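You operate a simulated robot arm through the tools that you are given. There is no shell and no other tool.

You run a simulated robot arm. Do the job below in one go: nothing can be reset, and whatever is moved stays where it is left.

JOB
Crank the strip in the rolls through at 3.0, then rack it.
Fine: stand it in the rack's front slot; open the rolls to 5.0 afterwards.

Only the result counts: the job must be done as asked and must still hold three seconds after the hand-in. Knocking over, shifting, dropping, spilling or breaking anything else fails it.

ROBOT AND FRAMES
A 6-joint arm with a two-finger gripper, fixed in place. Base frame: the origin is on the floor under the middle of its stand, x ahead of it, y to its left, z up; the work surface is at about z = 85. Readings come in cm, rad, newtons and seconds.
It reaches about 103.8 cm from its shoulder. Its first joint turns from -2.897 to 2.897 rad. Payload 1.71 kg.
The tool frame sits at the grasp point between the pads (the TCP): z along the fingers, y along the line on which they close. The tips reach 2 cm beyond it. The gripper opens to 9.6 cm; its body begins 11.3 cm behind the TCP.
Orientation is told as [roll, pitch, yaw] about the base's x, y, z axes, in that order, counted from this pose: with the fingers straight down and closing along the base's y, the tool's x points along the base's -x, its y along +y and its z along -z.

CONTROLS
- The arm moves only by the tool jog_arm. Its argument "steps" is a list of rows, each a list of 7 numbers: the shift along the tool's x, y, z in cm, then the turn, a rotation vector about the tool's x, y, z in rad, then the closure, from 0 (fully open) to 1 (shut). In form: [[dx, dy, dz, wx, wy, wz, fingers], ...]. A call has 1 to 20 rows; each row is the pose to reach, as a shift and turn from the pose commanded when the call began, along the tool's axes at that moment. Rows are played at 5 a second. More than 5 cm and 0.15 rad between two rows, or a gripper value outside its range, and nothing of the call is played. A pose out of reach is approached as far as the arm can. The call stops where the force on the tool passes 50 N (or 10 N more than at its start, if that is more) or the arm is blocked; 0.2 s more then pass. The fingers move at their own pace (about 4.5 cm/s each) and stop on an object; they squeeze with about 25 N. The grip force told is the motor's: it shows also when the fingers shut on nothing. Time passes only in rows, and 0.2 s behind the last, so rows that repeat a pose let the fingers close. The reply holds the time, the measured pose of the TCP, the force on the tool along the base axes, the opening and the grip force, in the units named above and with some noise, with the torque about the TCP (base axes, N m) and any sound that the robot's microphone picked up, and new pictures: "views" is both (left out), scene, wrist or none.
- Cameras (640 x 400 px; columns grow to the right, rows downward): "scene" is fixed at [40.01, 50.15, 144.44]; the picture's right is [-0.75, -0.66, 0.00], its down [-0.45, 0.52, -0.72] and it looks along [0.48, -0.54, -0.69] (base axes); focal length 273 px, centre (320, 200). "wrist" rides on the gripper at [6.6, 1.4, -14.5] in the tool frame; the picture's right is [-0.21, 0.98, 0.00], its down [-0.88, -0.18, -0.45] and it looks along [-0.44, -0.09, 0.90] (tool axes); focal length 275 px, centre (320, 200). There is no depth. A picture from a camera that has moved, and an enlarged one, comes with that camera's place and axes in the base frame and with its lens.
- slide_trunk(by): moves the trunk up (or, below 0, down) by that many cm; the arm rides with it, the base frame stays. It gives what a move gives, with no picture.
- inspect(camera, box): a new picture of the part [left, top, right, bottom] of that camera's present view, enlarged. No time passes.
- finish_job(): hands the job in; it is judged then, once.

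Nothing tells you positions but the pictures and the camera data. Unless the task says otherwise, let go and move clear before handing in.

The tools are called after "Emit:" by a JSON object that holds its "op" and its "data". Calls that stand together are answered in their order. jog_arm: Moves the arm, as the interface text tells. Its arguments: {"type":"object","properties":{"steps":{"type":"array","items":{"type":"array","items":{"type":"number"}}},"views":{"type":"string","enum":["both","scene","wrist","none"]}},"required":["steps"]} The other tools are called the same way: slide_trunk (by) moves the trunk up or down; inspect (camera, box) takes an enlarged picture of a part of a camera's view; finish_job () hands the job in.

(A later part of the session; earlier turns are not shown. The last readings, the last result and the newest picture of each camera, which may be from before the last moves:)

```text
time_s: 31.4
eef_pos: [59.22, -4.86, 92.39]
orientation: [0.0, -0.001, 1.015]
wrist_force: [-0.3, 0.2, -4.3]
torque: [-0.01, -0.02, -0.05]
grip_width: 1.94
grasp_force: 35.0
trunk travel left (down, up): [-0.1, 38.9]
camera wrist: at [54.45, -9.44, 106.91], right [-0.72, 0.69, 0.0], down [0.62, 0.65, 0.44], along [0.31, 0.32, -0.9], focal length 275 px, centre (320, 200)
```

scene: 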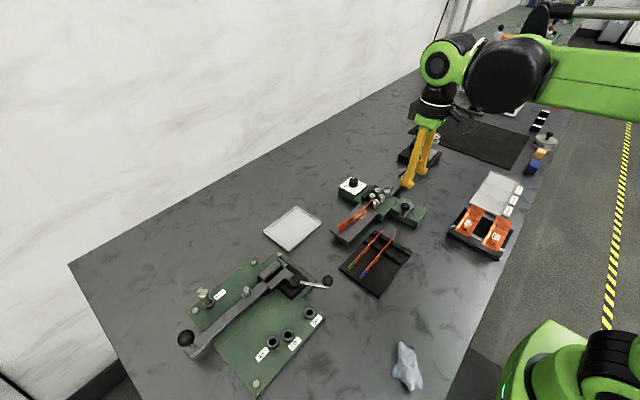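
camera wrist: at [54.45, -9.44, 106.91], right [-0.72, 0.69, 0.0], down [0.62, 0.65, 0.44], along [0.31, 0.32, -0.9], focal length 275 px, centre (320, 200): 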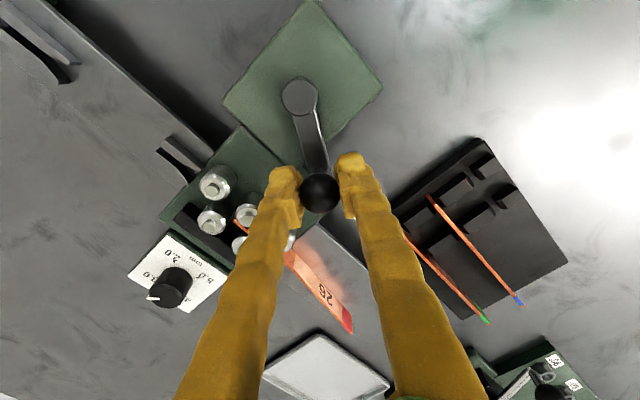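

Well centred now. I'll crank clockwise about 96° with the wrist turning in step.

Emit:
{"op": "jog_arm", "data": {"steps": [[0.05, -0.705, 0, 0, 0, 0.14, 1], [0.197, -1.395, 0, 0, 0, 0.28, 1], [0.439, -2.059, 0, 0, 0, 0.42, 1], [0.771, -2.682, 0, 0, 0, 0.56, 1], [1.187, -3.253, 0, 0, 0, 0.7, 1], [1.679, -3.76, 0, 0, 0, 0.84, 1], [2.236, -4.194, 0, 0, 0, 0.98, 1], [2.849, -4.545, 0, 0, 0, 1.12, 1], [3.505, -4.807, 0, 0, 0, 1.26, 1], [4.191, -4.976, 0, 0, 0, 1.4, 1], [4.894, -5.047, 0, 0, 0, 1.54, 1], [5.6, -5.019, 0, 0, 0, 1.68, 1]], "views": "both"}}

Emit:
{"op": "inspect", "data": {"camera": "scene", "box": [310, 150, 450, 240]}}

```text
time_s: 34.0
eef_pos: [60.52, -12.07, 92.25]
orientation: [-0.003, -0.001, -0.668]
wrist_force: [9.6, -6.6, 6.2]
torque: [-0.19, -0.2, 0.06]
grip_width: 1.94
grasp_force: 35.6
trunk travel left (down, up): [-0.1, 38.9]
camera wrist: at [56.08, -6.89, 106.89], right [0.77, 0.64, 0.0], down [0.57, -0.69, 0.44], along [0.28, -0.34, -0.9], focal length 275 px, centre (320, 200)
```

scene: 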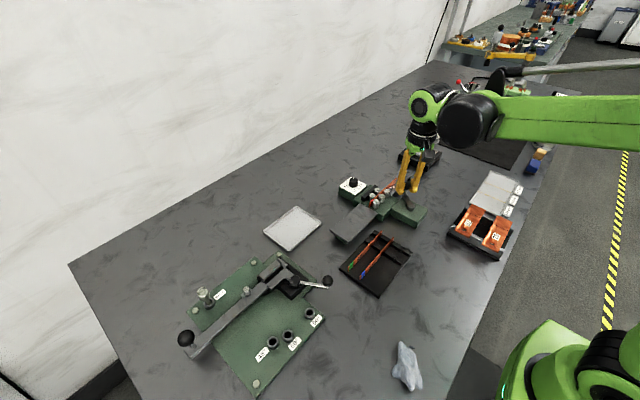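
wrist: 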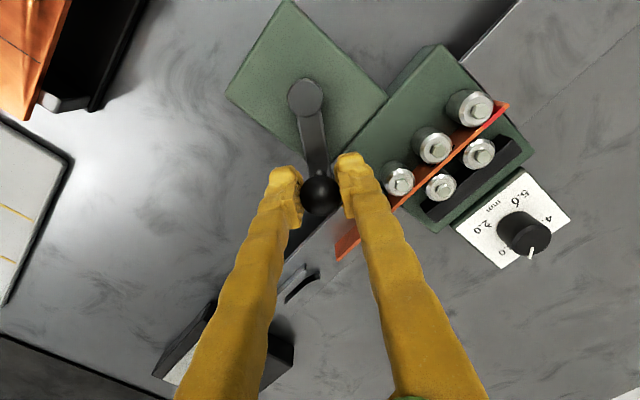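

```text
4.44 times, centred on (380, 195) of scene
camera zoom: at [40.01, 50.15, 144.44], right [-0.75, -0.66, 0.0], down [-0.45, 0.52, -0.72], along [0.48, -0.54, -0.69], focal length 1214 px, centre (53, 222)
```

zoom: 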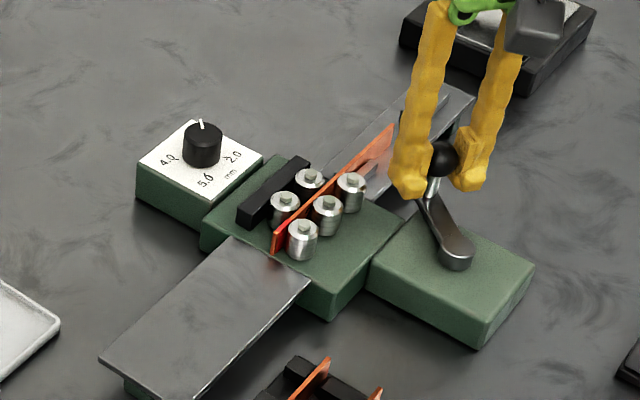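

The strip is passing straight through, its tail now at the first roller. About 80–90° more should clear the last roller, so I'll keep cranking.

Emit:
{"op": "jog_arm", "data": {"steps": [[0.05, -0.705, 0, 0, 0, 0.14, 1], [0.197, -1.395, 0, 0, 0, 0.28, 1], [0.439, -2.059, 0, 0, 0, 0.42, 1], [0.771, -2.682, 0, 0, 0, 0.56, 1], [1.187, -3.253, 0, 0, 0, 0.7, 1], [1.679, -3.76, 0, 0, 0, 0.84, 1], [2.236, -4.194, 0, 0, 0, 0.98, 1], [2.849, -4.545, 0, 0, 0, 1.12, 1], [3.505, -4.807, 0, 0, 0, 1.26, 1], [4.191, -4.976, 0, 0, 0, 1.4, 1]], "views": "both"}}

Emit:
{"op": "inspect", "data": {"camera": "scene", "box": [310, 150, 450, 240]}}

```text
time_s: 36.2
eef_pos: [54.22, -13.28, 92.38]
orientation: [0.001, 0.0, -2.068]
wrist_force: [11.7, 20.8, -3.3]
torque: [0.19, -0.13, 0.05]
grip_width: 1.96
grasp_force: 34.8
trunk travel left (down, up): [-0.1, 38.9]
camera wrist: at [58.45, -8.13, 106.93], right [0.76, -0.65, 0.0], down [-0.58, -0.68, 0.45], along [-0.29, -0.34, -0.9], focal length 275 px, centre (320, 200)
```

scene: 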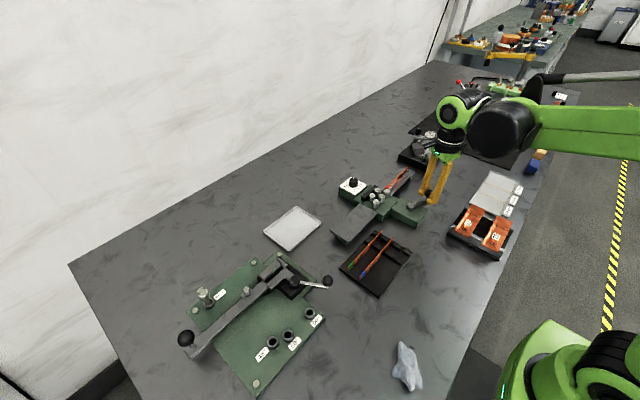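
wrist: 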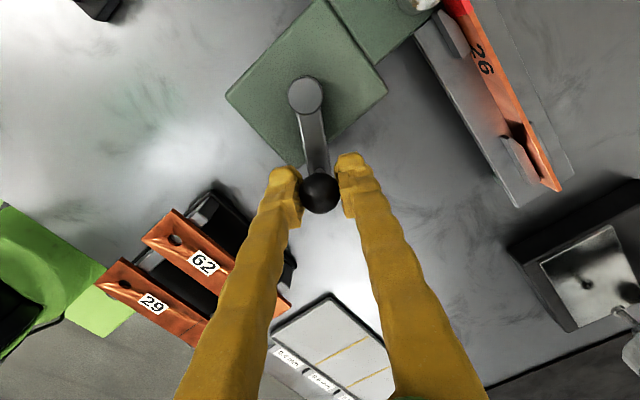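

```text
4.44 times, centred on (380, 195) of scene
camera zoom: at [40.01, 50.15, 144.44], right [-0.75, -0.66, 0.0], down [-0.45, 0.52, -0.72], along [0.48, -0.54, -0.69], focal length 1214 px, centre (53, 222)
```

zoom: 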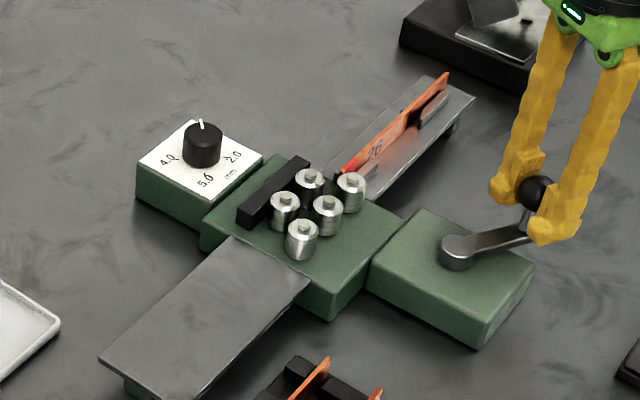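

The strip is nearly all out on the outfeed table. Let me check whether the tail has cleared the last roller.

Emit:
{"op": "inspect", "data": {"camera": "scene", "box": [375, 160, 425, 200]}}

Emit:
{"op": "inspect", "data": {"camera": "wrist", "box": [390, 0, 580, 130]}}

```text
10.00 times, centred on (400, 180) of scene
camera zoom: at [40.01, 50.15, 144.44], right [-0.75, -0.66, 0.0], down [-0.45, 0.52, -0.72], along [0.48, -0.54, -0.69], focal length 2730 px, centre (-480, 400)
```

zoom: 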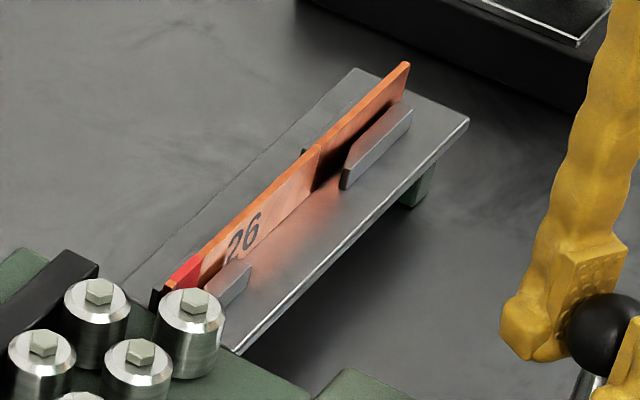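

```text
3.08 times, centred on (485, 65) of wrist
camera zoom: at [58.45, -8.13, 106.93], right [0.76, -0.65, 0.0], down [-0.58, -0.68, 0.45], along [-0.29, -0.34, -0.9], focal length 847 px, centre (-188, 615)
```

zoom: 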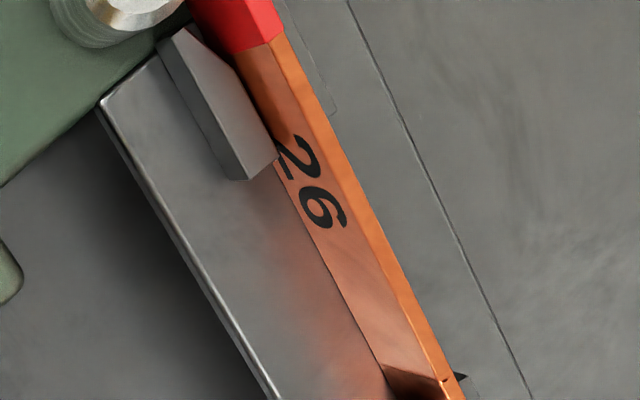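

The tail is at or just past the last roller. I'll crank a bit further to be sure it is clear.

Emit:
{"op": "jog_arm", "data": {"steps": [[0.15, -0.705, 0, 0, 0, 0.14, 1], [0.34, -1.395, 0, 0, 0, 0.28, 1], [0.6, -2.059, 0, 0, 0, 0.42, 1], [0.92, -2.682, 0, 0, 0, 0.56, 1], [1.34, -3.253, 0, 0, 0, 0.7, 1]], "views": "wrist"}}

Emit:
{"op": "inspect", "data": {"camera": "scene", "box": [375, 160, 425, 200]}}

Emit:
{"op": "inspect", "data": {"camera": "wrist", "box": [480, 0, 640, 200]}}

```text
time_s: 37.5
eef_pos: [51.95, -10.53, 92.36]
orientation: [0.001, 0.0, -2.768]
wrist_force: [17.5, 5.9, 8.6]
torque: [0.01, 0.01, 0.03]
grip_width: 1.94
grasp_force: 36.0
trunk travel left (down, up): [-0.1, 38.9]
camera wrist: at [58.45, -9.48, 106.93], right [0.17, -0.99, 0.0], down [-0.88, -0.15, 0.44], along [-0.44, -0.07, -0.9], focal length 275 px, centre (320, 200)
```

wrist: 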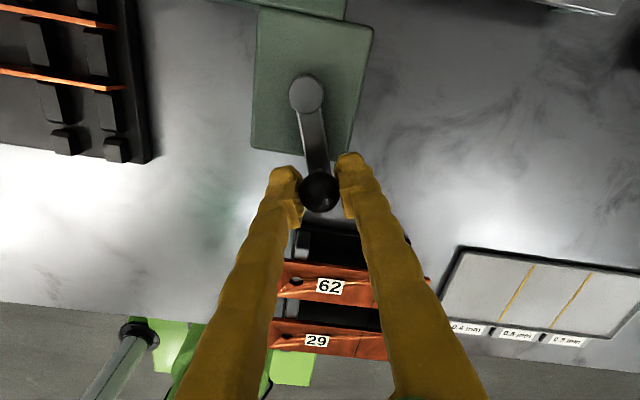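

```text
10.00 times, centred on (400, 180) of scene
camera zoom: at [40.01, 50.15, 144.44], right [-0.75, -0.66, 0.0], down [-0.45, 0.52, -0.72], along [0.48, -0.54, -0.69], focal length 2730 px, centre (-480, 400)
```

zoom: 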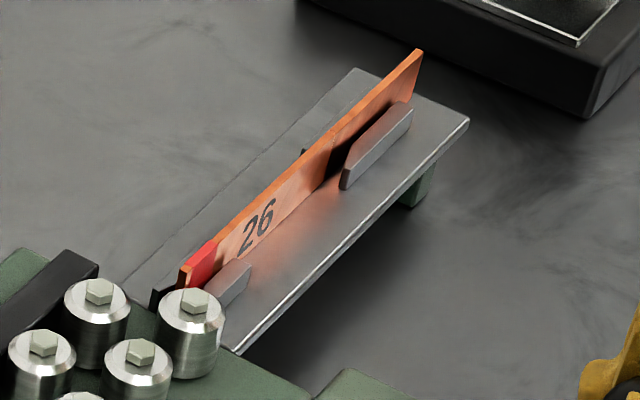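

```text
2.00 times, centred on (560, 100) of wrist
camera zoom: at [58.45, -9.48, 106.93], right [0.17, -0.99, 0.0], down [-0.88, -0.15, 0.44], along [-0.44, -0.07, -0.9], focal length 551 px, centre (-160, 400)
```

zoom: 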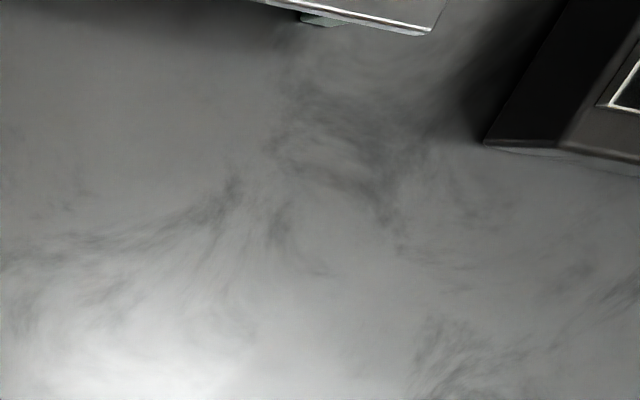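

The strip advanced only slightly more and is now clear of the last roller, standing in the outfeed guides. I'll let go of the crank, lift, and unwind the wrist.

Emit:
{"op": "jog_arm", "data": {"steps": [[0, 0, 0, 0, 0, 0, 0.48], [0, 0, 0, 0, 0, 0, 0.48], [0, 0, 0, 0, 0, 0, 0.48], [0, 0, -4, 0, 0, 0, 0.48], [0, 0, -8, 0, 0, 0, 0.48], [0, 0, -12, 0, 0, 0, 0.48], [0, 0, -12, 0, 0, 0, 0.48]], "views": "none"}}

Emit:
{"op": "jog_arm", "data": {"steps": [[0, 0, 0, 0, 0, -0.14, 0.3], [0, 0, 0, 0, 0, -0.28, 0], [0, 0, 0, 0, 0, -0.42, 0], [0, 0, 0, 0, 0, -0.56, 0], [0, 0, 0, 0, 0, -0.7, 0], [0, 0, 0, 0, 0, -0.84, 0], [0, 0, 0, 0, 0, -0.98, 0], [0, 0, 0, 0, 0, -1.12, 0], [0, 0, 0, 0, 0, -1.26, 0], [0, 0, 0, 0, 0, -1.4, 0], [0, 0, 0, 0, 0, -1.54, 0], [0, 0, 0, 0, 0, -1.68, 0], [0, 0, 0, 0, 0, -1.82, 0], [0, 0, 0, 0, 0, -1.96, 0], [0, 0, 0, 0, 0, -2.1, 0], [0, 0, 0, 0, 0, -2.24, 0], [0, 0, 0, 0, 0, -2.38, 0], [0, 0, 0, 0, 0, -2.52, 0], [0, 0, 0, 0, 0, -2.66, 0], [0, 0, 0, 0, 0, -2.768, 0]], "views": "wrist"}}

```text
time_s: 39.0
eef_pos: [52.08, -10.83, 104.41]
orientation: [0.0, 0.001, -2.764]
wrist_force: [-0.1, 0.4, 0.0]
torque: [0.0, -0.03, 0.0]
grip_width: 4.97
grasp_force: 0.0
trunk travel left (down, up): [-0.1, 38.9]
```

```text
time_s: 43.2
eef_pos: [51.94, -10.63, 104.27]
orientation: [0.001, -0.001, 0.003]
wrist_force: [0.5, -0.3, -0.6]
torque: [0.0, 0.0, -0.02]
grip_width: 9.58
grasp_force: 0.1
trunk travel left (down, up): [-0.1, 38.9]
camera wrist: at [45.19, -9.28, 118.93], right [0.2, 0.98, 0.0], down [0.88, -0.18, 0.45], along [0.44, -0.09, -0.9], focal length 275 px, centre (320, 200)
```

wrist: 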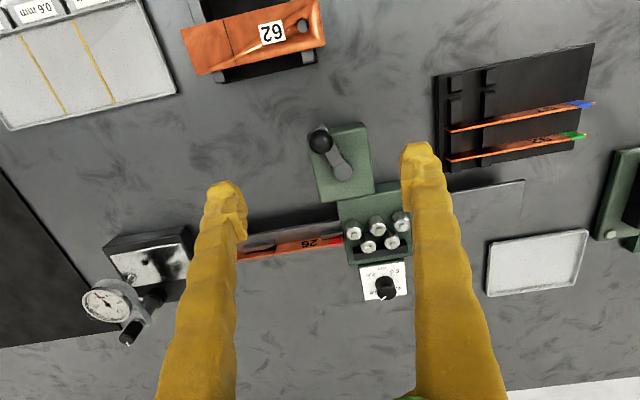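

Next is the strip at x≈65.7, running from y≈-10.6 to -25.6. I'll move above its middle and turn the gripper so the fingers close across it (along x).

Emit:
{"op": "jog_arm", "data": {"steps": [[-1.15, -0.6, 0, 0, 0, -0.14, 0.4], [-2.3, -1.2, 0, 0, 0, -0.28, 0.4], [-3.45, -1.8, 0, 0, 0, -0.42, 0.4], [-4.6, -2.4, 0, 0, 0, -0.56, 0.4], [-5.75, -3, 0, 0, 0, -0.7, 0.4], [-6.9, -3.6, 0, 0, 0, -0.84, 0.4], [-8.05, -4.2, 0, 0, 0, -0.98, 0.4], [-9.2, -4.8, 0, 0, 0, -1.12, 0.4], [-10.35, -5.4, 0, 0, 0, -1.26, 0.4], [-11.5, -6, 0, 0, 0, -1.4, 0.4], [-12.65, -6.6, 0, 0, 0, -1.54, 0.4], [-13.8, -7.2, 0, 0, 0, -1.5708, 0.4], [-13.8, -7.2, 0, 0, 0, -1.5708, 0.4]], "views": "both"}}

```text
time_s: 46.0
eef_pos: [65.81, -17.9, 104.36]
orientation: [0.001, 0.001, 1.575]
wrist_force: [-0.1, -0.9, 0.3]
torque: [0.03, -0.02, 0.0]
grip_width: 5.75
grasp_force: 0.1
trunk travel left (down, up): [-0.1, 38.9]
camera wrist: at [64.27, -24.38, 118.9], right [-0.98, 0.2, 0.0], down [0.18, 0.88, 0.44], along [0.09, 0.44, -0.9], focal length 275 px, centre (320, 200)
```

scene: 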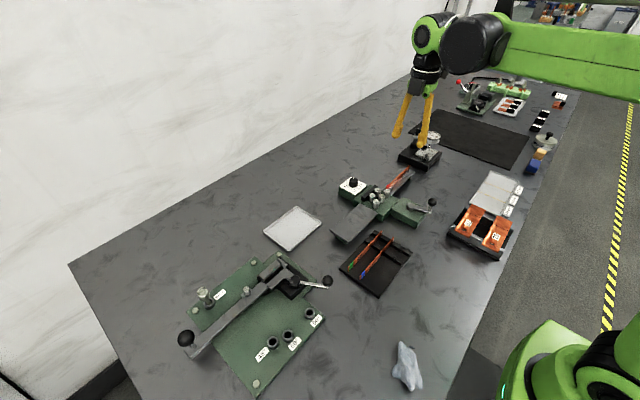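
wrist: 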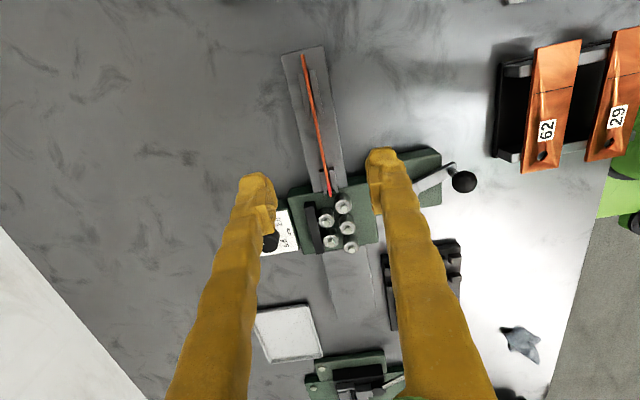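

Emit:
{"op": "inspect", "data": {"camera": "wrist", "box": [240, 40, 400, 210]}}

Emit:
{"op": "inspect", "data": {"camera": "wrist", "box": [280, 45, 345, 125]}}

Emit:
{"op": "inspect", "data": {"camera": "wrist", "box": [290, 110, 370, 210]}}

Emit:
{"op": "inspect", "data": {"camera": "scene", "box": [375, 155, 425, 200]}}

```text
2.35 times, centred on (320, 125) of wrist
camera zoom: at [64.27, -24.38, 118.9], right [-0.98, 0.2, 0.0], down [0.18, 0.88, 0.44], along [0.09, 0.44, -0.9], focal length 648 px, centre (320, 376)
```

zoom: 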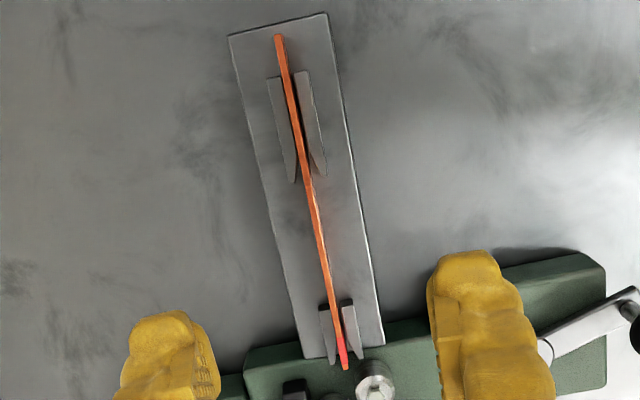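

```text
5.00 times, centred on (312, 85) of wrist
camera zoom: at [64.27, -24.38, 118.9], right [-0.98, 0.2, 0.0], down [0.18, 0.88, 0.44], along [0.09, 0.44, -0.9], focal length 1376 px, centre (358, 775)
```

zoom: 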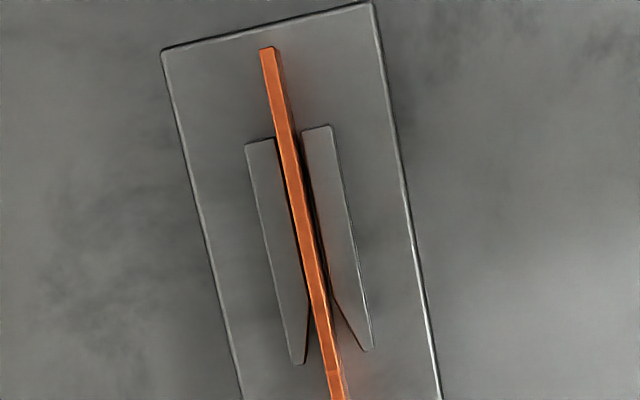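

```text
4.00 times, centred on (330, 160) of wrist
camera zoom: at [64.27, -24.38, 118.9], right [-0.98, 0.2, 0.0], down [0.18, 0.88, 0.44], along [0.09, 0.44, -0.9], focal length 1101 px, centre (280, 360)
```

zoom: 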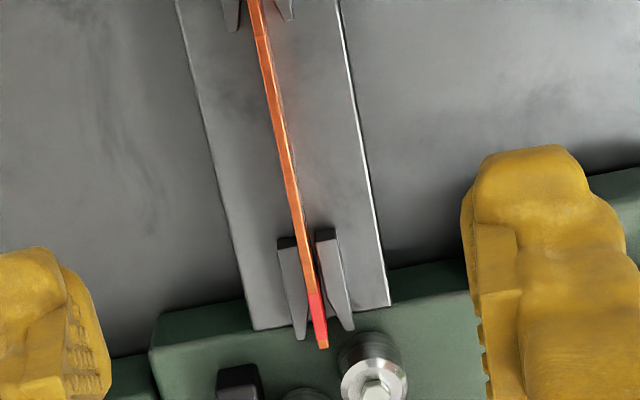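

```text
8.89 times, centred on (400, 178) of scene
camera zoom: at [40.01, 50.15, 144.44], right [-0.75, -0.66, 0.0], down [-0.45, 0.52, -0.72], along [0.48, -0.54, -0.69], focal length 2427 px, centre (-391, 400)
```

zoom: 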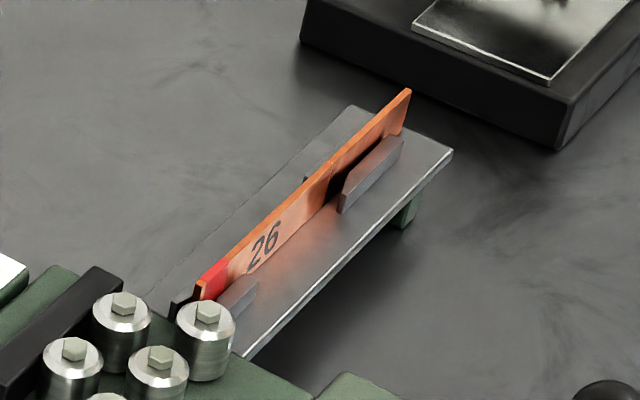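

The strip has fully left the rolls: x≈65.85, y from -25.3 to -10.2, top z≈89.6, standing on a table at z≈87.5. I'll grip it at y≈-17.3, between the two guide pairs, going down in stages.

Emit:
{"op": "jog_arm", "data": {"steps": [[-0.3, -0.02, 4, 0, 0, 0, 0.58], [-0.6, -0.02, 8, 0, 0, 0, 0.58], [-0.6, -0.02, 10.5, 0, 0, 0, 0.58], [-0.6, -0.02, 10.5, 0, 0, 0, 0.58], [-0.6, -0.02, 10.5, 0, 0, 0, 0.58]], "views": "wrist"}}

Emit:
{"op": "inspect", "data": {"camera": "scene", "box": [360, 130, 440, 190]}}

```text
time_s: 47.2
eef_pos: [65.85, -17.3, 93.95]
orientation: [0.001, 0.0, 1.573]
wrist_force: [0.3, 0.0, -0.9]
torque: [0.0, 0.03, 0.02]
grip_width: 4.03
grasp_force: 0.1
trunk travel left (down, up): [-0.1, 38.9]
camera wrist: at [64.29, -23.78, 108.47], right [-0.98, 0.2, 0.0], down [0.18, 0.88, 0.44], along [0.09, 0.44, -0.9], focal length 275 px, centre (320, 200)
```

wrist: 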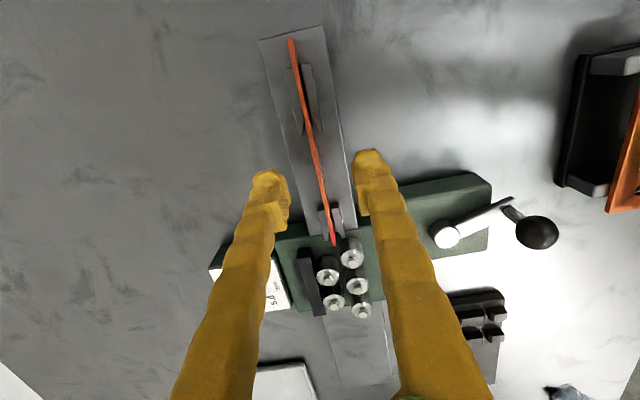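

```text
6.67 times, centred on (400, 160) of scene
camera zoom: at [40.01, 50.15, 144.44], right [-0.75, -0.66, 0.0], down [-0.45, 0.52, -0.72], along [0.48, -0.54, -0.69], focal length 1820 px, centre (-213, 467)
```

zoom: 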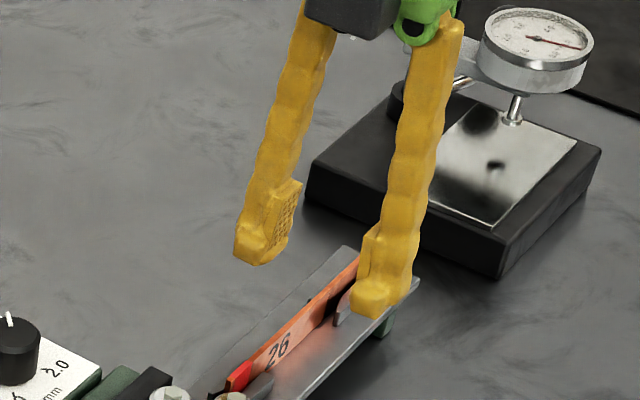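

The strip is centred between the fingers. Going down to grip height.

Emit:
{"op": "jog_arm", "data": {"steps": [[0, 0, 2, 0, 0, 0, 0.58], [0, 0, 3.3, 0, 0, 0, 0.58], [0, 0, 4.0, 0, 0, 0, 0.58], [0, 0, 4.0, 0, 0, 0, 0.58]], "views": "wrist"}}

Emit:
{"op": "inspect", "data": {"camera": "scene", "box": [360, 140, 440, 200]}}

```text
time_s: 48.2
eef_pos: [65.9, -17.25, 89.93]
orientation: [0.0, -0.001, 1.573]
wrist_force: [0.6, -1.1, 1.8]
torque: [-0.03, -0.04, -0.02]
grip_width: 4.02
grasp_force: 0.0
trunk travel left (down, up): [-0.1, 38.9]
camera wrist: at [64.26, -23.78, 104.46], right [-0.98, 0.2, 0.0], down [0.18, 0.88, 0.44], along [0.09, 0.43, -0.9], focal length 275 px, centre (320, 200)
```

wrist: 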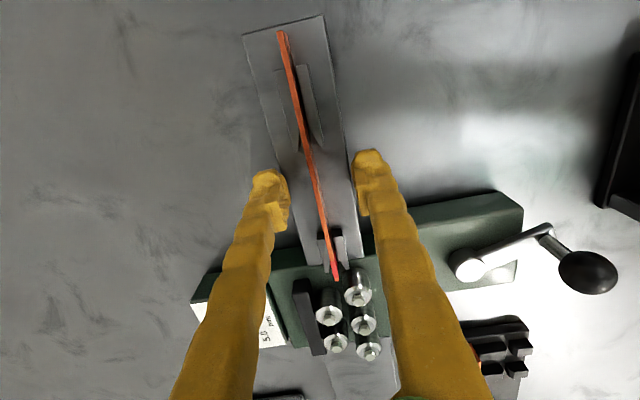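

```text
6.67 times, centred on (400, 170) of scene
camera zoom: at [40.01, 50.15, 144.44], right [-0.75, -0.66, 0.0], down [-0.45, 0.52, -0.72], along [0.48, -0.54, -0.69], focal length 1820 px, centre (-213, 400)
```

zoom: 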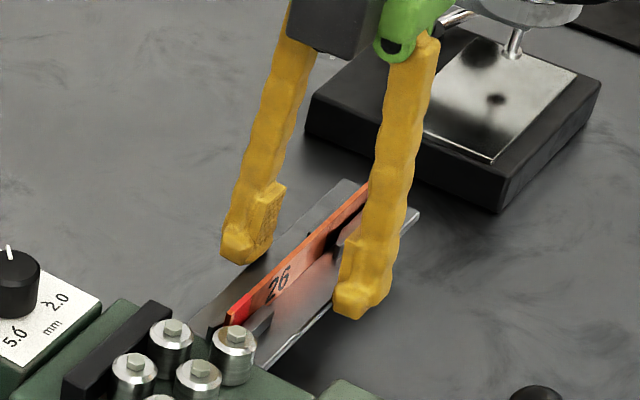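

Emit:
{"op": "jog_arm", "data": {"steps": [[0, 0, 0, 0, 0, 0, 0.8], [0, 0, 0, 0, 0, 0, 1], [0, 0, 0, 0, 0, 0, 1], [0, 0, 0, 0, 0, 0, 1], [0, 0, 0, 0, 0, 0, 1]], "views": "wrist"}}

Emit:
{"op": "inspect", "data": {"camera": "scene", "box": [360, 140, 440, 200]}}

```text
time_s: 49.5
eef_pos: [65.85, -17.2, 90.03]
orientation: [-0.003, 0.0, 1.572]
wrist_force: [12.4, -0.1, 28.3]
torque: [-0.01, -0.05, 0.01]
grip_width: 0.62
grasp_force: 24.8
trunk travel left (down, up): [-0.1, 38.9]
camera wrist: at [64.28, -23.75, 104.54], right [-0.98, 0.2, 0.0], down [0.18, 0.88, 0.44], along [0.09, 0.43, -0.9], focal length 275 px, centre (320, 200)
```

wrist: 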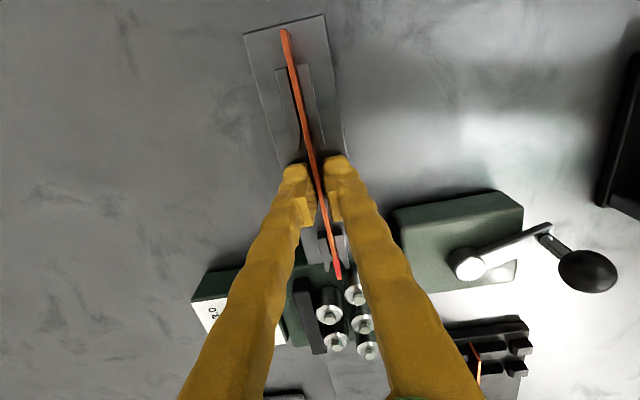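

```text
6.67 times, centred on (400, 170) of scene
camera zoom: at [40.01, 50.15, 144.44], right [-0.75, -0.66, 0.0], down [-0.45, 0.52, -0.72], along [0.48, -0.54, -0.69], focal length 1820 px, centre (-213, 400)
```

zoom: 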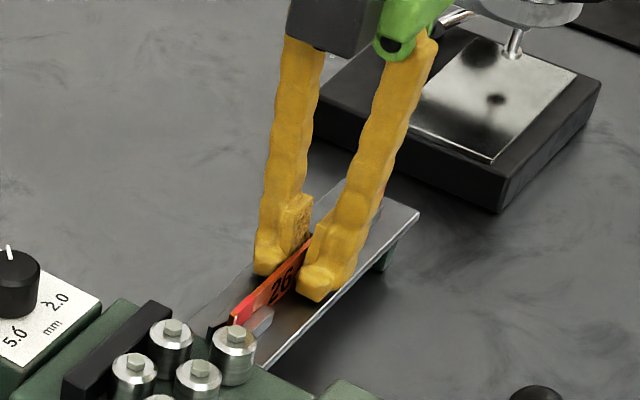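

Gripped, with some upward force that suggests the tips are close to the table. I'll lift gently straight up.

Emit:
{"op": "jog_arm", "data": {"steps": [[0, 0, -0.3, 0, 0, 0, 1], [0, 0, -0.6, 0, 0, 0, 1], [0, 0, -1.2, 0, 0, 0, 1], [0, 0, -2.2, 0, 0, 0, 1], [0, 0, -3.5, 0, 0, 0, 1], [0, 0, -5, 0, 0, 0, 1], [0, 0, -5, 0, 0, 0, 1]], "views": "wrist"}}

Emit:
{"op": "inspect", "data": {"camera": "scene", "box": [350, 120, 440, 200]}}

Emit:
{"op": "inspect", "data": {"camera": "wrist", "box": [240, 0, 400, 300]}}

```text
time_s: 51.0
eef_pos: [65.81, -17.18, 94.71]
orientation: [-0.003, 0.0, 1.573]
wrist_force: [0.8, 0.2, -0.5]
torque: [0.01, 0.02, 0.02]
grip_width: 0.59
grasp_force: 24.5
trunk travel left (down, up): [-0.1, 38.9]
camera wrist: at [64.26, -23.78, 109.45], right [-0.98, 0.2, 0.0], down [0.18, 0.88, 0.44], along [0.09, 0.44, -0.9], focal length 275 px, centre (320, 200)
```

wrist: 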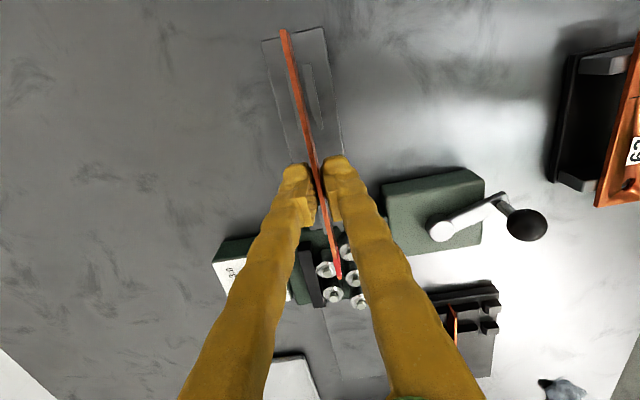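

```text
5.00 times, centred on (395, 160) of scene
camera zoom: at [40.01, 50.15, 144.44], right [-0.75, -0.66, 0.0], down [-0.45, 0.52, -0.72], along [0.48, -0.54, -0.69], focal length 1365 px, centre (-55, 400)
```

zoom: 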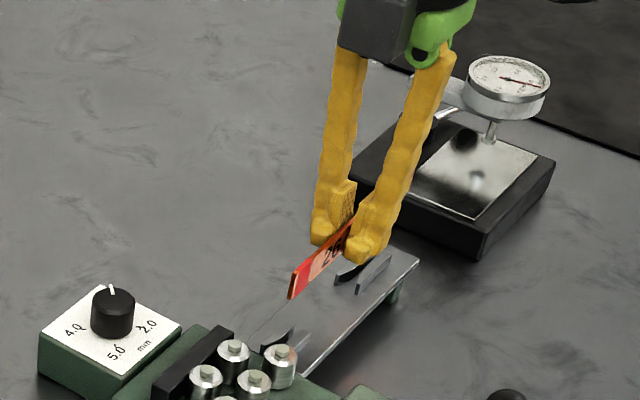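

```text
1.33 times, centred on (320, 150) of wrist
camera zoom: at [64.26, -23.78, 109.45], right [-0.98, 0.2, 0.0], down [0.18, 0.88, 0.44], along [0.09, 0.44, -0.9], focal length 367 px, centre (320, 267)
```

zoom: 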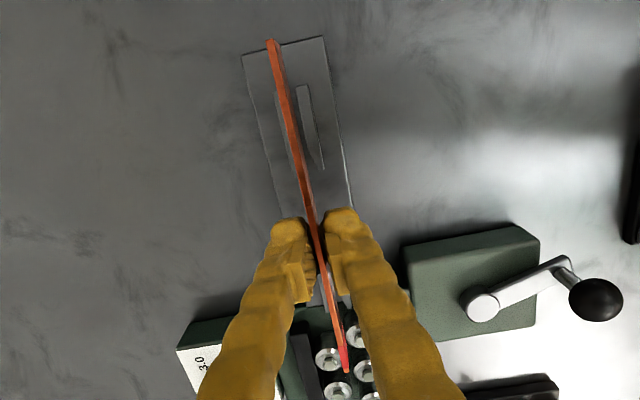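

The strip is held squarely. I'll rise and carry it to a viewing spot beside the rack to measure the front slot precisely.

Emit:
{"op": "jog_arm", "data": {"steps": [[0, 0, -3, 0, 0, 0, 1], [0, 0, -6.2, 0, 0, 0, 1], [-2.6, 0.8, -6.2, 0, 0, 0, 1], [-5.2, 1.6, -6.2, 0, 0, 0, 1], [-7.8, 2.4, -6.2, 0, 0, 0, 1], [-10.5, 3.2, -6.2, 0, 0, 0, 1], [-13.1, 4, -6.2, 0, 0, 0, 1], [-15.8, 4.8, -6.2, 0, 0, 0, 1], [-18.4, 5.6, -6.2, 0, 0, 0, 1], [-21, 6.4, -6.2, 0, 0, 0, 1], [-23.6, 7.2, -6.2, 0, 0, 0, 1], [-26.3, 8, -6.2, 0, 0, 0, 1], [-28.9, 8.8, -6.2, 0, 0, 0, 1], [-28.9, 8.8, -6.2, 0, 0, 0, 1], [-28.9, 8.8, -6.2, 0, 0, 0, 1]], "views": "both"}}

Emit:
{"op": "inspect", "data": {"camera": "wrist", "box": [300, 40, 500, 200]}}

Emit:
{"op": "inspect", "data": {"camera": "scene", "box": [330, 180, 430, 300]}}

```text
time_s: 54.2
eef_pos: [56.91, 11.75, 100.95]
orientation: [0.0, -0.001, 1.573]
wrist_force: [-0.9, -0.4, -0.9]
torque: [0.01, 0.04, 0.01]
grip_width: 0.61
grasp_force: 25.2
trunk travel left (down, up): [-0.1, 38.9]
camera wrist: at [55.4, 5.15, 115.63], right [-0.98, 0.2, 0.0], down [0.18, 0.88, 0.44], along [0.09, 0.44, -0.9], focal length 275 px, centre (320, 200)
```

scene: 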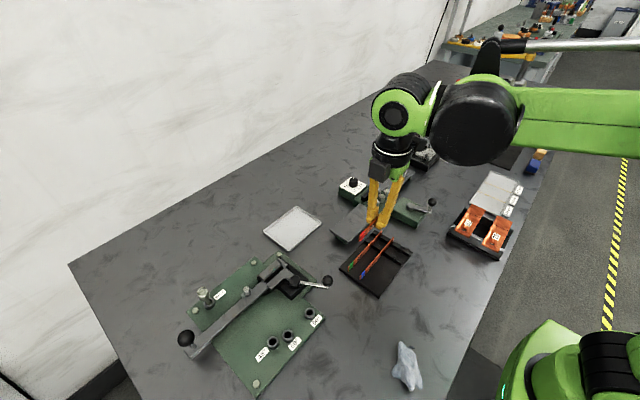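
wrist: 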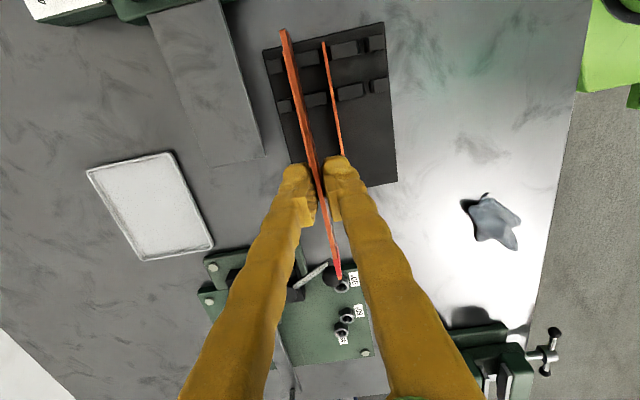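

```text
2.50 times, centred on (400, 120) of wrist
camera zoom: at [55.4, 5.15, 115.63], right [-0.98, 0.2, 0.0], down [0.18, 0.88, 0.44], along [0.09, 0.44, -0.9], focal length 688 px, centre (120, 400)
```

zoom: 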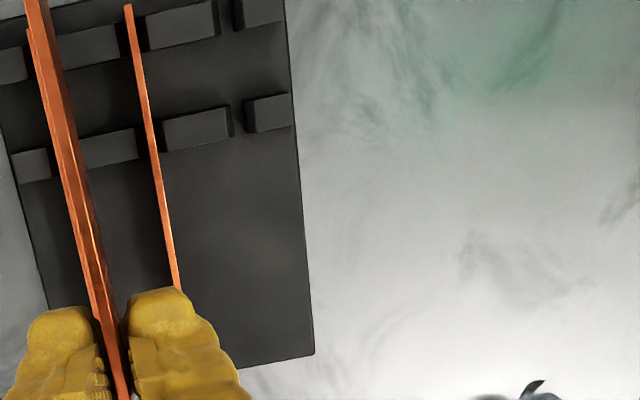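

```text
3.33 times, centred on (380, 240) of scene
camera zoom: at [40.01, 50.15, 144.44], right [-0.75, -0.66, 0.0], down [-0.45, 0.52, -0.72], along [0.48, -0.54, -0.69], focal length 910 px, centre (120, 67)
```

zoom: 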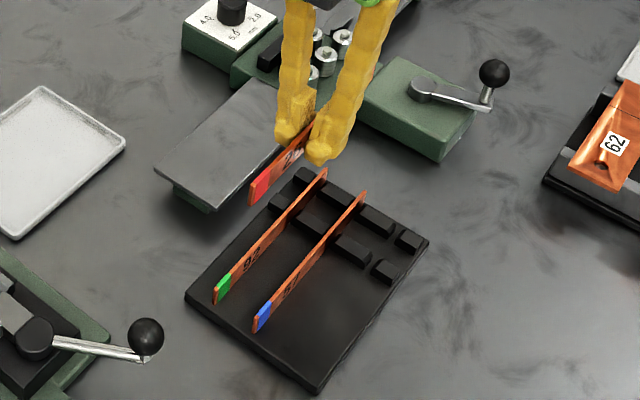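

Emit:
{"op": "inspect", "data": {"camera": "wrist", "box": [310, 15, 400, 75]}}

Emit:
{"op": "inspect", "data": {"camera": "wrist", "box": [310, 60, 400, 120]}}

```text
6.67 times, centred on (355, 45) of wrist
camera zoom: at [55.4, 5.15, 115.63], right [-0.98, 0.2, 0.0], down [0.18, 0.88, 0.44], along [0.09, 0.44, -0.9], focal length 1835 px, centre (87, 1233)
```

zoom: 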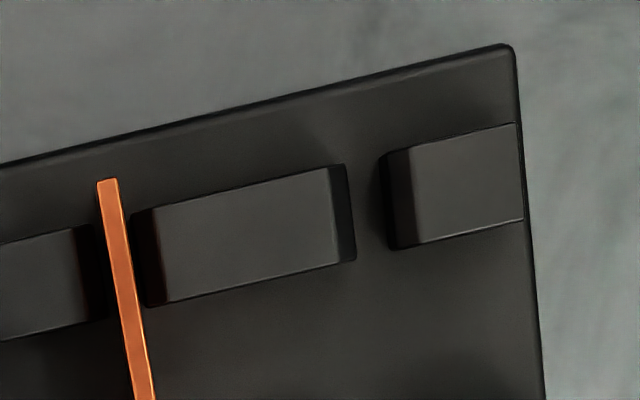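

```text
6.67 times, centred on (355, 90) of wrist
camera zoom: at [55.4, 5.15, 115.63], right [-0.98, 0.2, 0.0], down [0.18, 0.88, 0.44], along [0.09, 0.44, -0.9], focal length 1835 px, centre (87, 933)
```

zoom: 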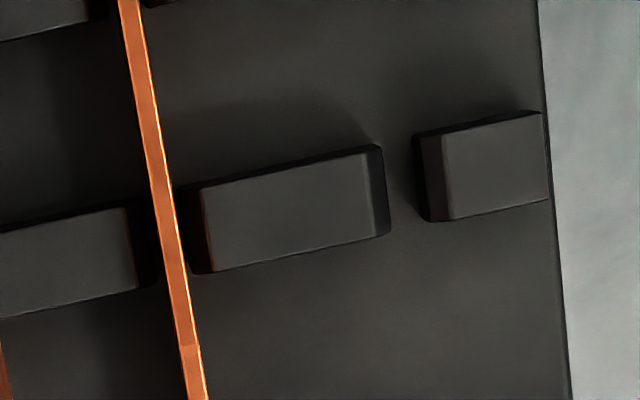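

Front slot is at x≈51.3, running along y with row posts at y≈4.6 and 8.3; the held strip is parallel to y and about 0.1 cm to the -x side of the TCP. I'll move over the slot and come down to just above the posts to check alignment.

Emit:
{"op": "jog_arm", "data": {"steps": [[0, 2.7, 0, 0, 0, 0, 1], [-0.1, 5.53, 0, 0, 0, 0, 1], [-0.1, 5.53, 2, 0, 0, 0, 1], [-0.1, 5.53, 4, 0, 0, 0, 1], [-0.1, 5.53, 6, 0, 0, 0, 1], [-0.1, 5.53, 8, 0, 0, 0, 1], [-0.1, 5.53, 8, 0, 0, 0, 1]], "views": "both"}}

Emit:
{"op": "inspect", "data": {"camera": "wrist", "box": [240, 0, 400, 130]}}

Emit:
{"op": "inspect", "data": {"camera": "scene", "box": [330, 200, 430, 300]}}

```text
time_s: 55.9
eef_pos: [51.41, 11.76, 93.03]
orientation: [0.001, 0.0, 1.574]
wrist_force: [1.5, 0.1, -0.3]
torque: [0.02, 0.0, 0.01]
grip_width: 0.62
grasp_force: 25.5
trunk travel left (down, up): [-0.1, 38.9]
camera wrist: at [49.85, 5.21, 107.57], right [-0.98, 0.2, 0.0], down [0.18, 0.88, 0.44], along [0.09, 0.44, -0.9], focal length 275 px, centre (320, 200)
```

scene: 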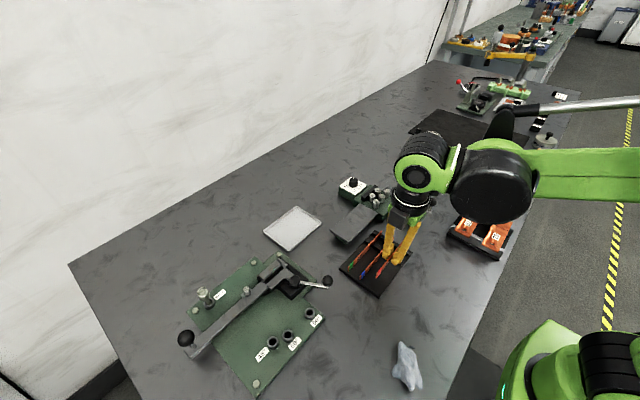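
wrist: 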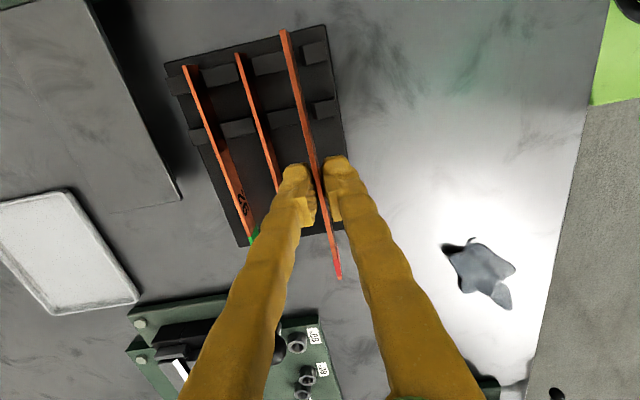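

```text
3.08 times, centred on (320, 65) of wrist
camera zoom: at [49.85, 5.21, 107.57], right [-0.98, 0.2, 0.0], down [0.18, 0.88, 0.44], along [0.09, 0.44, -0.9], focal length 847 px, centre (320, 615)
```

zoom: 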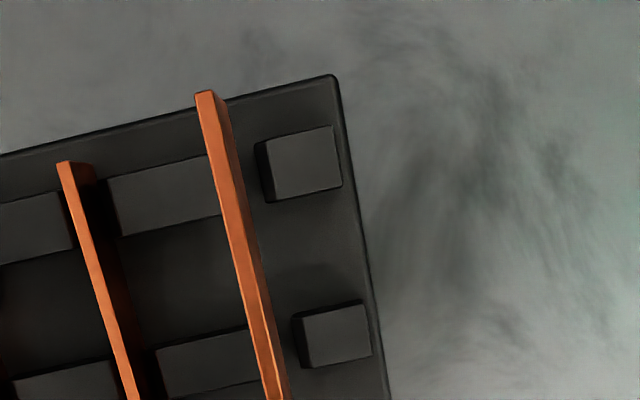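

```text
4.00 times, centred on (380, 250) of scene
camera zoom: at [40.01, 50.15, 144.44], right [-0.75, -0.66, 0.0], down [-0.45, 0.52, -0.72], along [0.48, -0.54, -0.69], focal length 1092 px, centre (80, 0)
```

zoom: 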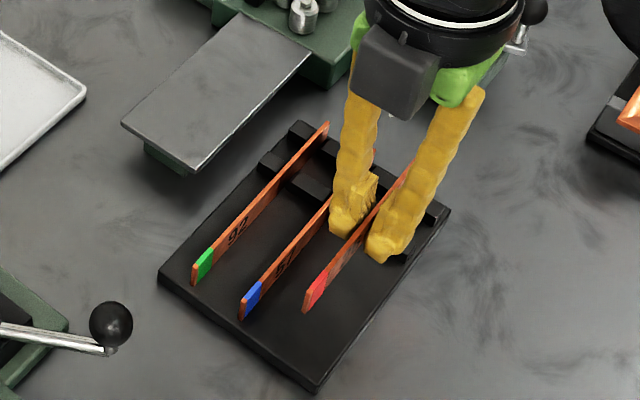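

Alignment looks right (strip x≈51.35 against slot 51.31). I'll lower it into the slot in stages and watch the force.

Emit:
{"op": "jog_arm", "data": {"steps": [[0, 0, 1.5, 0, 0, 0, 1], [0, 0, 2.5, 0, 0, 0, 1], [0, 0, 3.2, 0, 0, 0, 1], [0, 0, 3.7, 0, 0, 0, 1], [0, 0, 3.7, 0, 0, 0, 1]], "views": "wrist"}}

Emit:
{"op": "inspect", "data": {"camera": "wrist", "box": [240, 0, 400, 130]}}

Emit:
{"op": "inspect", "data": {"camera": "scene", "box": [340, 210, 420, 290]}}

```text
time_s: 57.0
eef_pos: [51.41, 11.76, 89.33]
orientation: [-0.001, 0.0, 1.573]
wrist_force: [0.1, 0.1, -1.1]
torque: [0.03, -0.01, 0.01]
grip_width: 0.57
grasp_force: 24.9
trunk travel left (down, up): [-0.1, 38.9]
camera wrist: at [49.87, 5.19, 103.9], right [-0.98, 0.2, 0.0], down [0.18, 0.88, 0.44], along [0.09, 0.44, -0.9], focal length 275 px, centre (320, 200)
```

wrist: 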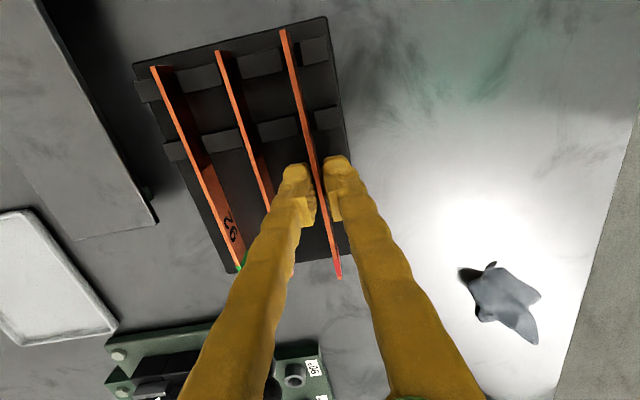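

```text
3.08 times, centred on (320, 65) of wrist
camera zoom: at [49.87, 5.19, 103.9], right [-0.98, 0.2, 0.0], down [0.18, 0.88, 0.44], along [0.09, 0.44, -0.9], focal length 847 px, centre (320, 615)
```

zoom: 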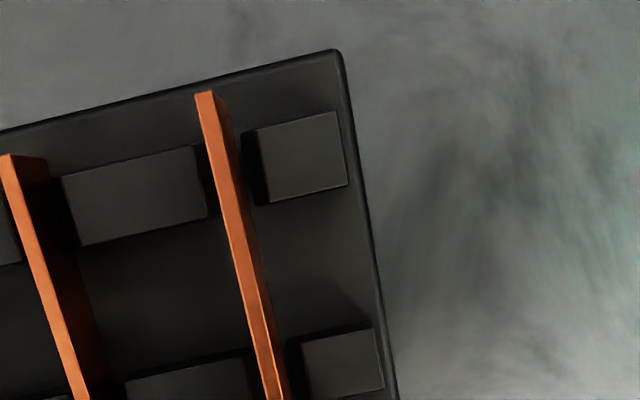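

```text
5.00 times, centred on (380, 250) of scene
camera zoom: at [40.01, 50.15, 144.44], right [-0.75, -0.66, 0.0], down [-0.45, 0.52, -0.72], along [0.48, -0.54, -0.69], focal length 1365 px, centre (20, -50)
```

zoom: 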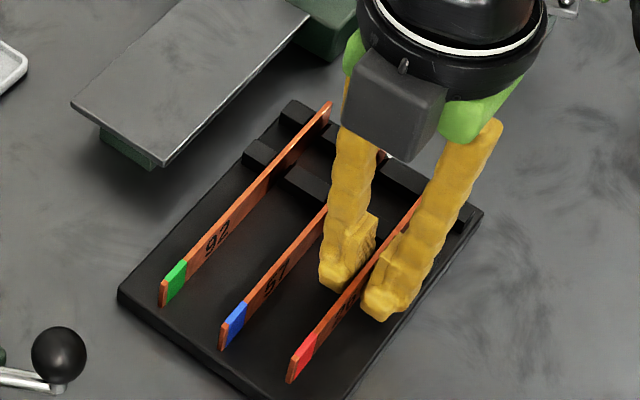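

No contact yet and the strip sits between the posts. Lowering further in small steps.

Emit:
{"op": "jog_arm", "data": {"steps": [[0, 0, 0.25, 0, 0, 0, 1], [0, 0, 0.5, 0, 0, 0, 1], [0, 0, 0.7, 0, 0, 0, 1], [0, 0, 0.7, 0, 0, 0, 1]], "views": "none"}}

Emit:
{"op": "inspect", "data": {"camera": "wrist", "box": [240, 0, 400, 130]}}

Emit:
{"op": "inspect", "data": {"camera": "scene", "box": [350, 220, 410, 290]}}

```text
time_s: 58.0
eef_pos: [51.38, 11.65, 88.63]
orientation: [0.0, -0.001, 1.573]
wrist_force: [-0.1, 0.4, -0.7]
torque: [0.01, -0.01, 0.01]
grip_width: 0.6
grasp_force: 24.9
trunk travel left (down, up): [-0.1, 38.9]
```

```text
3.08 times, centred on (320, 65) of wrist
camera zoom: at [49.86, 5.2, 103.2], right [-0.98, 0.2, 0.0], down [0.18, 0.88, 0.44], along [0.09, 0.44, -0.9], focal length 847 px, centre (320, 615)
```

zoom: 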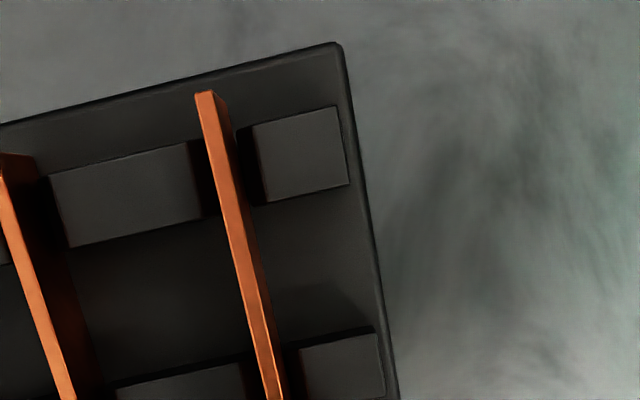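

```text
5.71 times, centred on (380, 255) of scene
camera zoom: at [40.01, 50.15, 144.44], right [-0.75, -0.66, 0.0], down [-0.45, 0.52, -0.72], along [0.48, -0.54, -0.69], focal length 1560 px, centre (-23, -114)
```

zoom: 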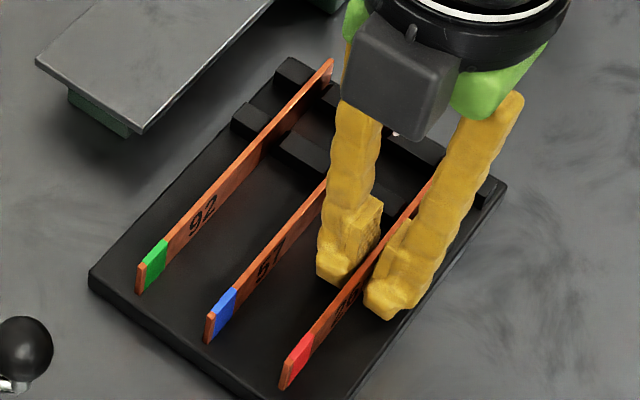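

Emit:
{"op": "jog_arm", "data": {"steps": [[0, 0, 0.1, 0, 0, 0, 1], [0, 0, 0.2, 0, 0, 0, 1], [0, 0, 0.3, 0, 0, 0, 1], [0, 0, 0.3, 0, 0, 0, 1]], "views": "none"}}

```text
time_s: 59.0
eef_pos: [51.44, 11.66, 88.28]
orientation: [0.001, 0.0, 1.573]
wrist_force: [-0.8, 0.0, -0.7]
torque: [0.02, -0.01, 0.01]
grip_width: 0.6
grasp_force: 25.0
trunk travel left (down, up): [-0.1, 38.9]
```

Emit:
{"op": "jog_arm", "data": {"steps": [[0, 0, 0.1, 0, 0, 0, 1], [0, 0, 0.2, 0, 0, 0, 1], [0, 0, 0.2, 0, 0, 0, 1]], "views": "none"}}

Emit:
{"op": "inspect", "data": {"camera": "scene", "box": [350, 220, 410, 290]}}

```text
time_s: 59.9
eef_pos: [51.52, 11.76, 88.15]
orientation: [-0.002, 0.0, 1.574]
wrist_force: [0.7, 1.6, 12.6]
torque: [-0.31, 0.0, 0.02]
grip_width: 0.6
grasp_force: 25.5
trunk travel left (down, up): [-0.1, 38.9]
```

```text
5.71 times, centred on (380, 255) of scene
camera zoom: at [40.01, 50.15, 144.44], right [-0.75, -0.66, 0.0], down [-0.45, 0.52, -0.72], along [0.48, -0.54, -0.69], focal length 1560 px, centre (-23, -114)
```

zoom: 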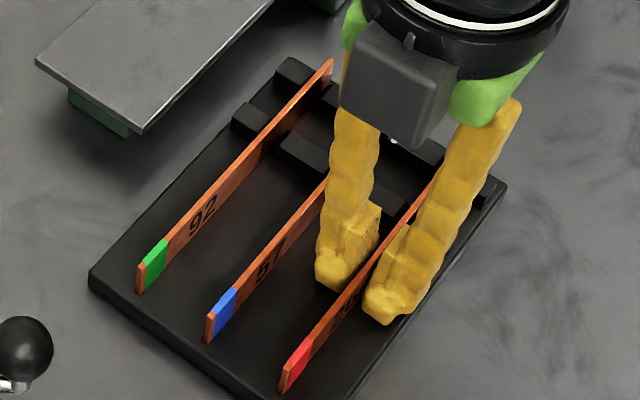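

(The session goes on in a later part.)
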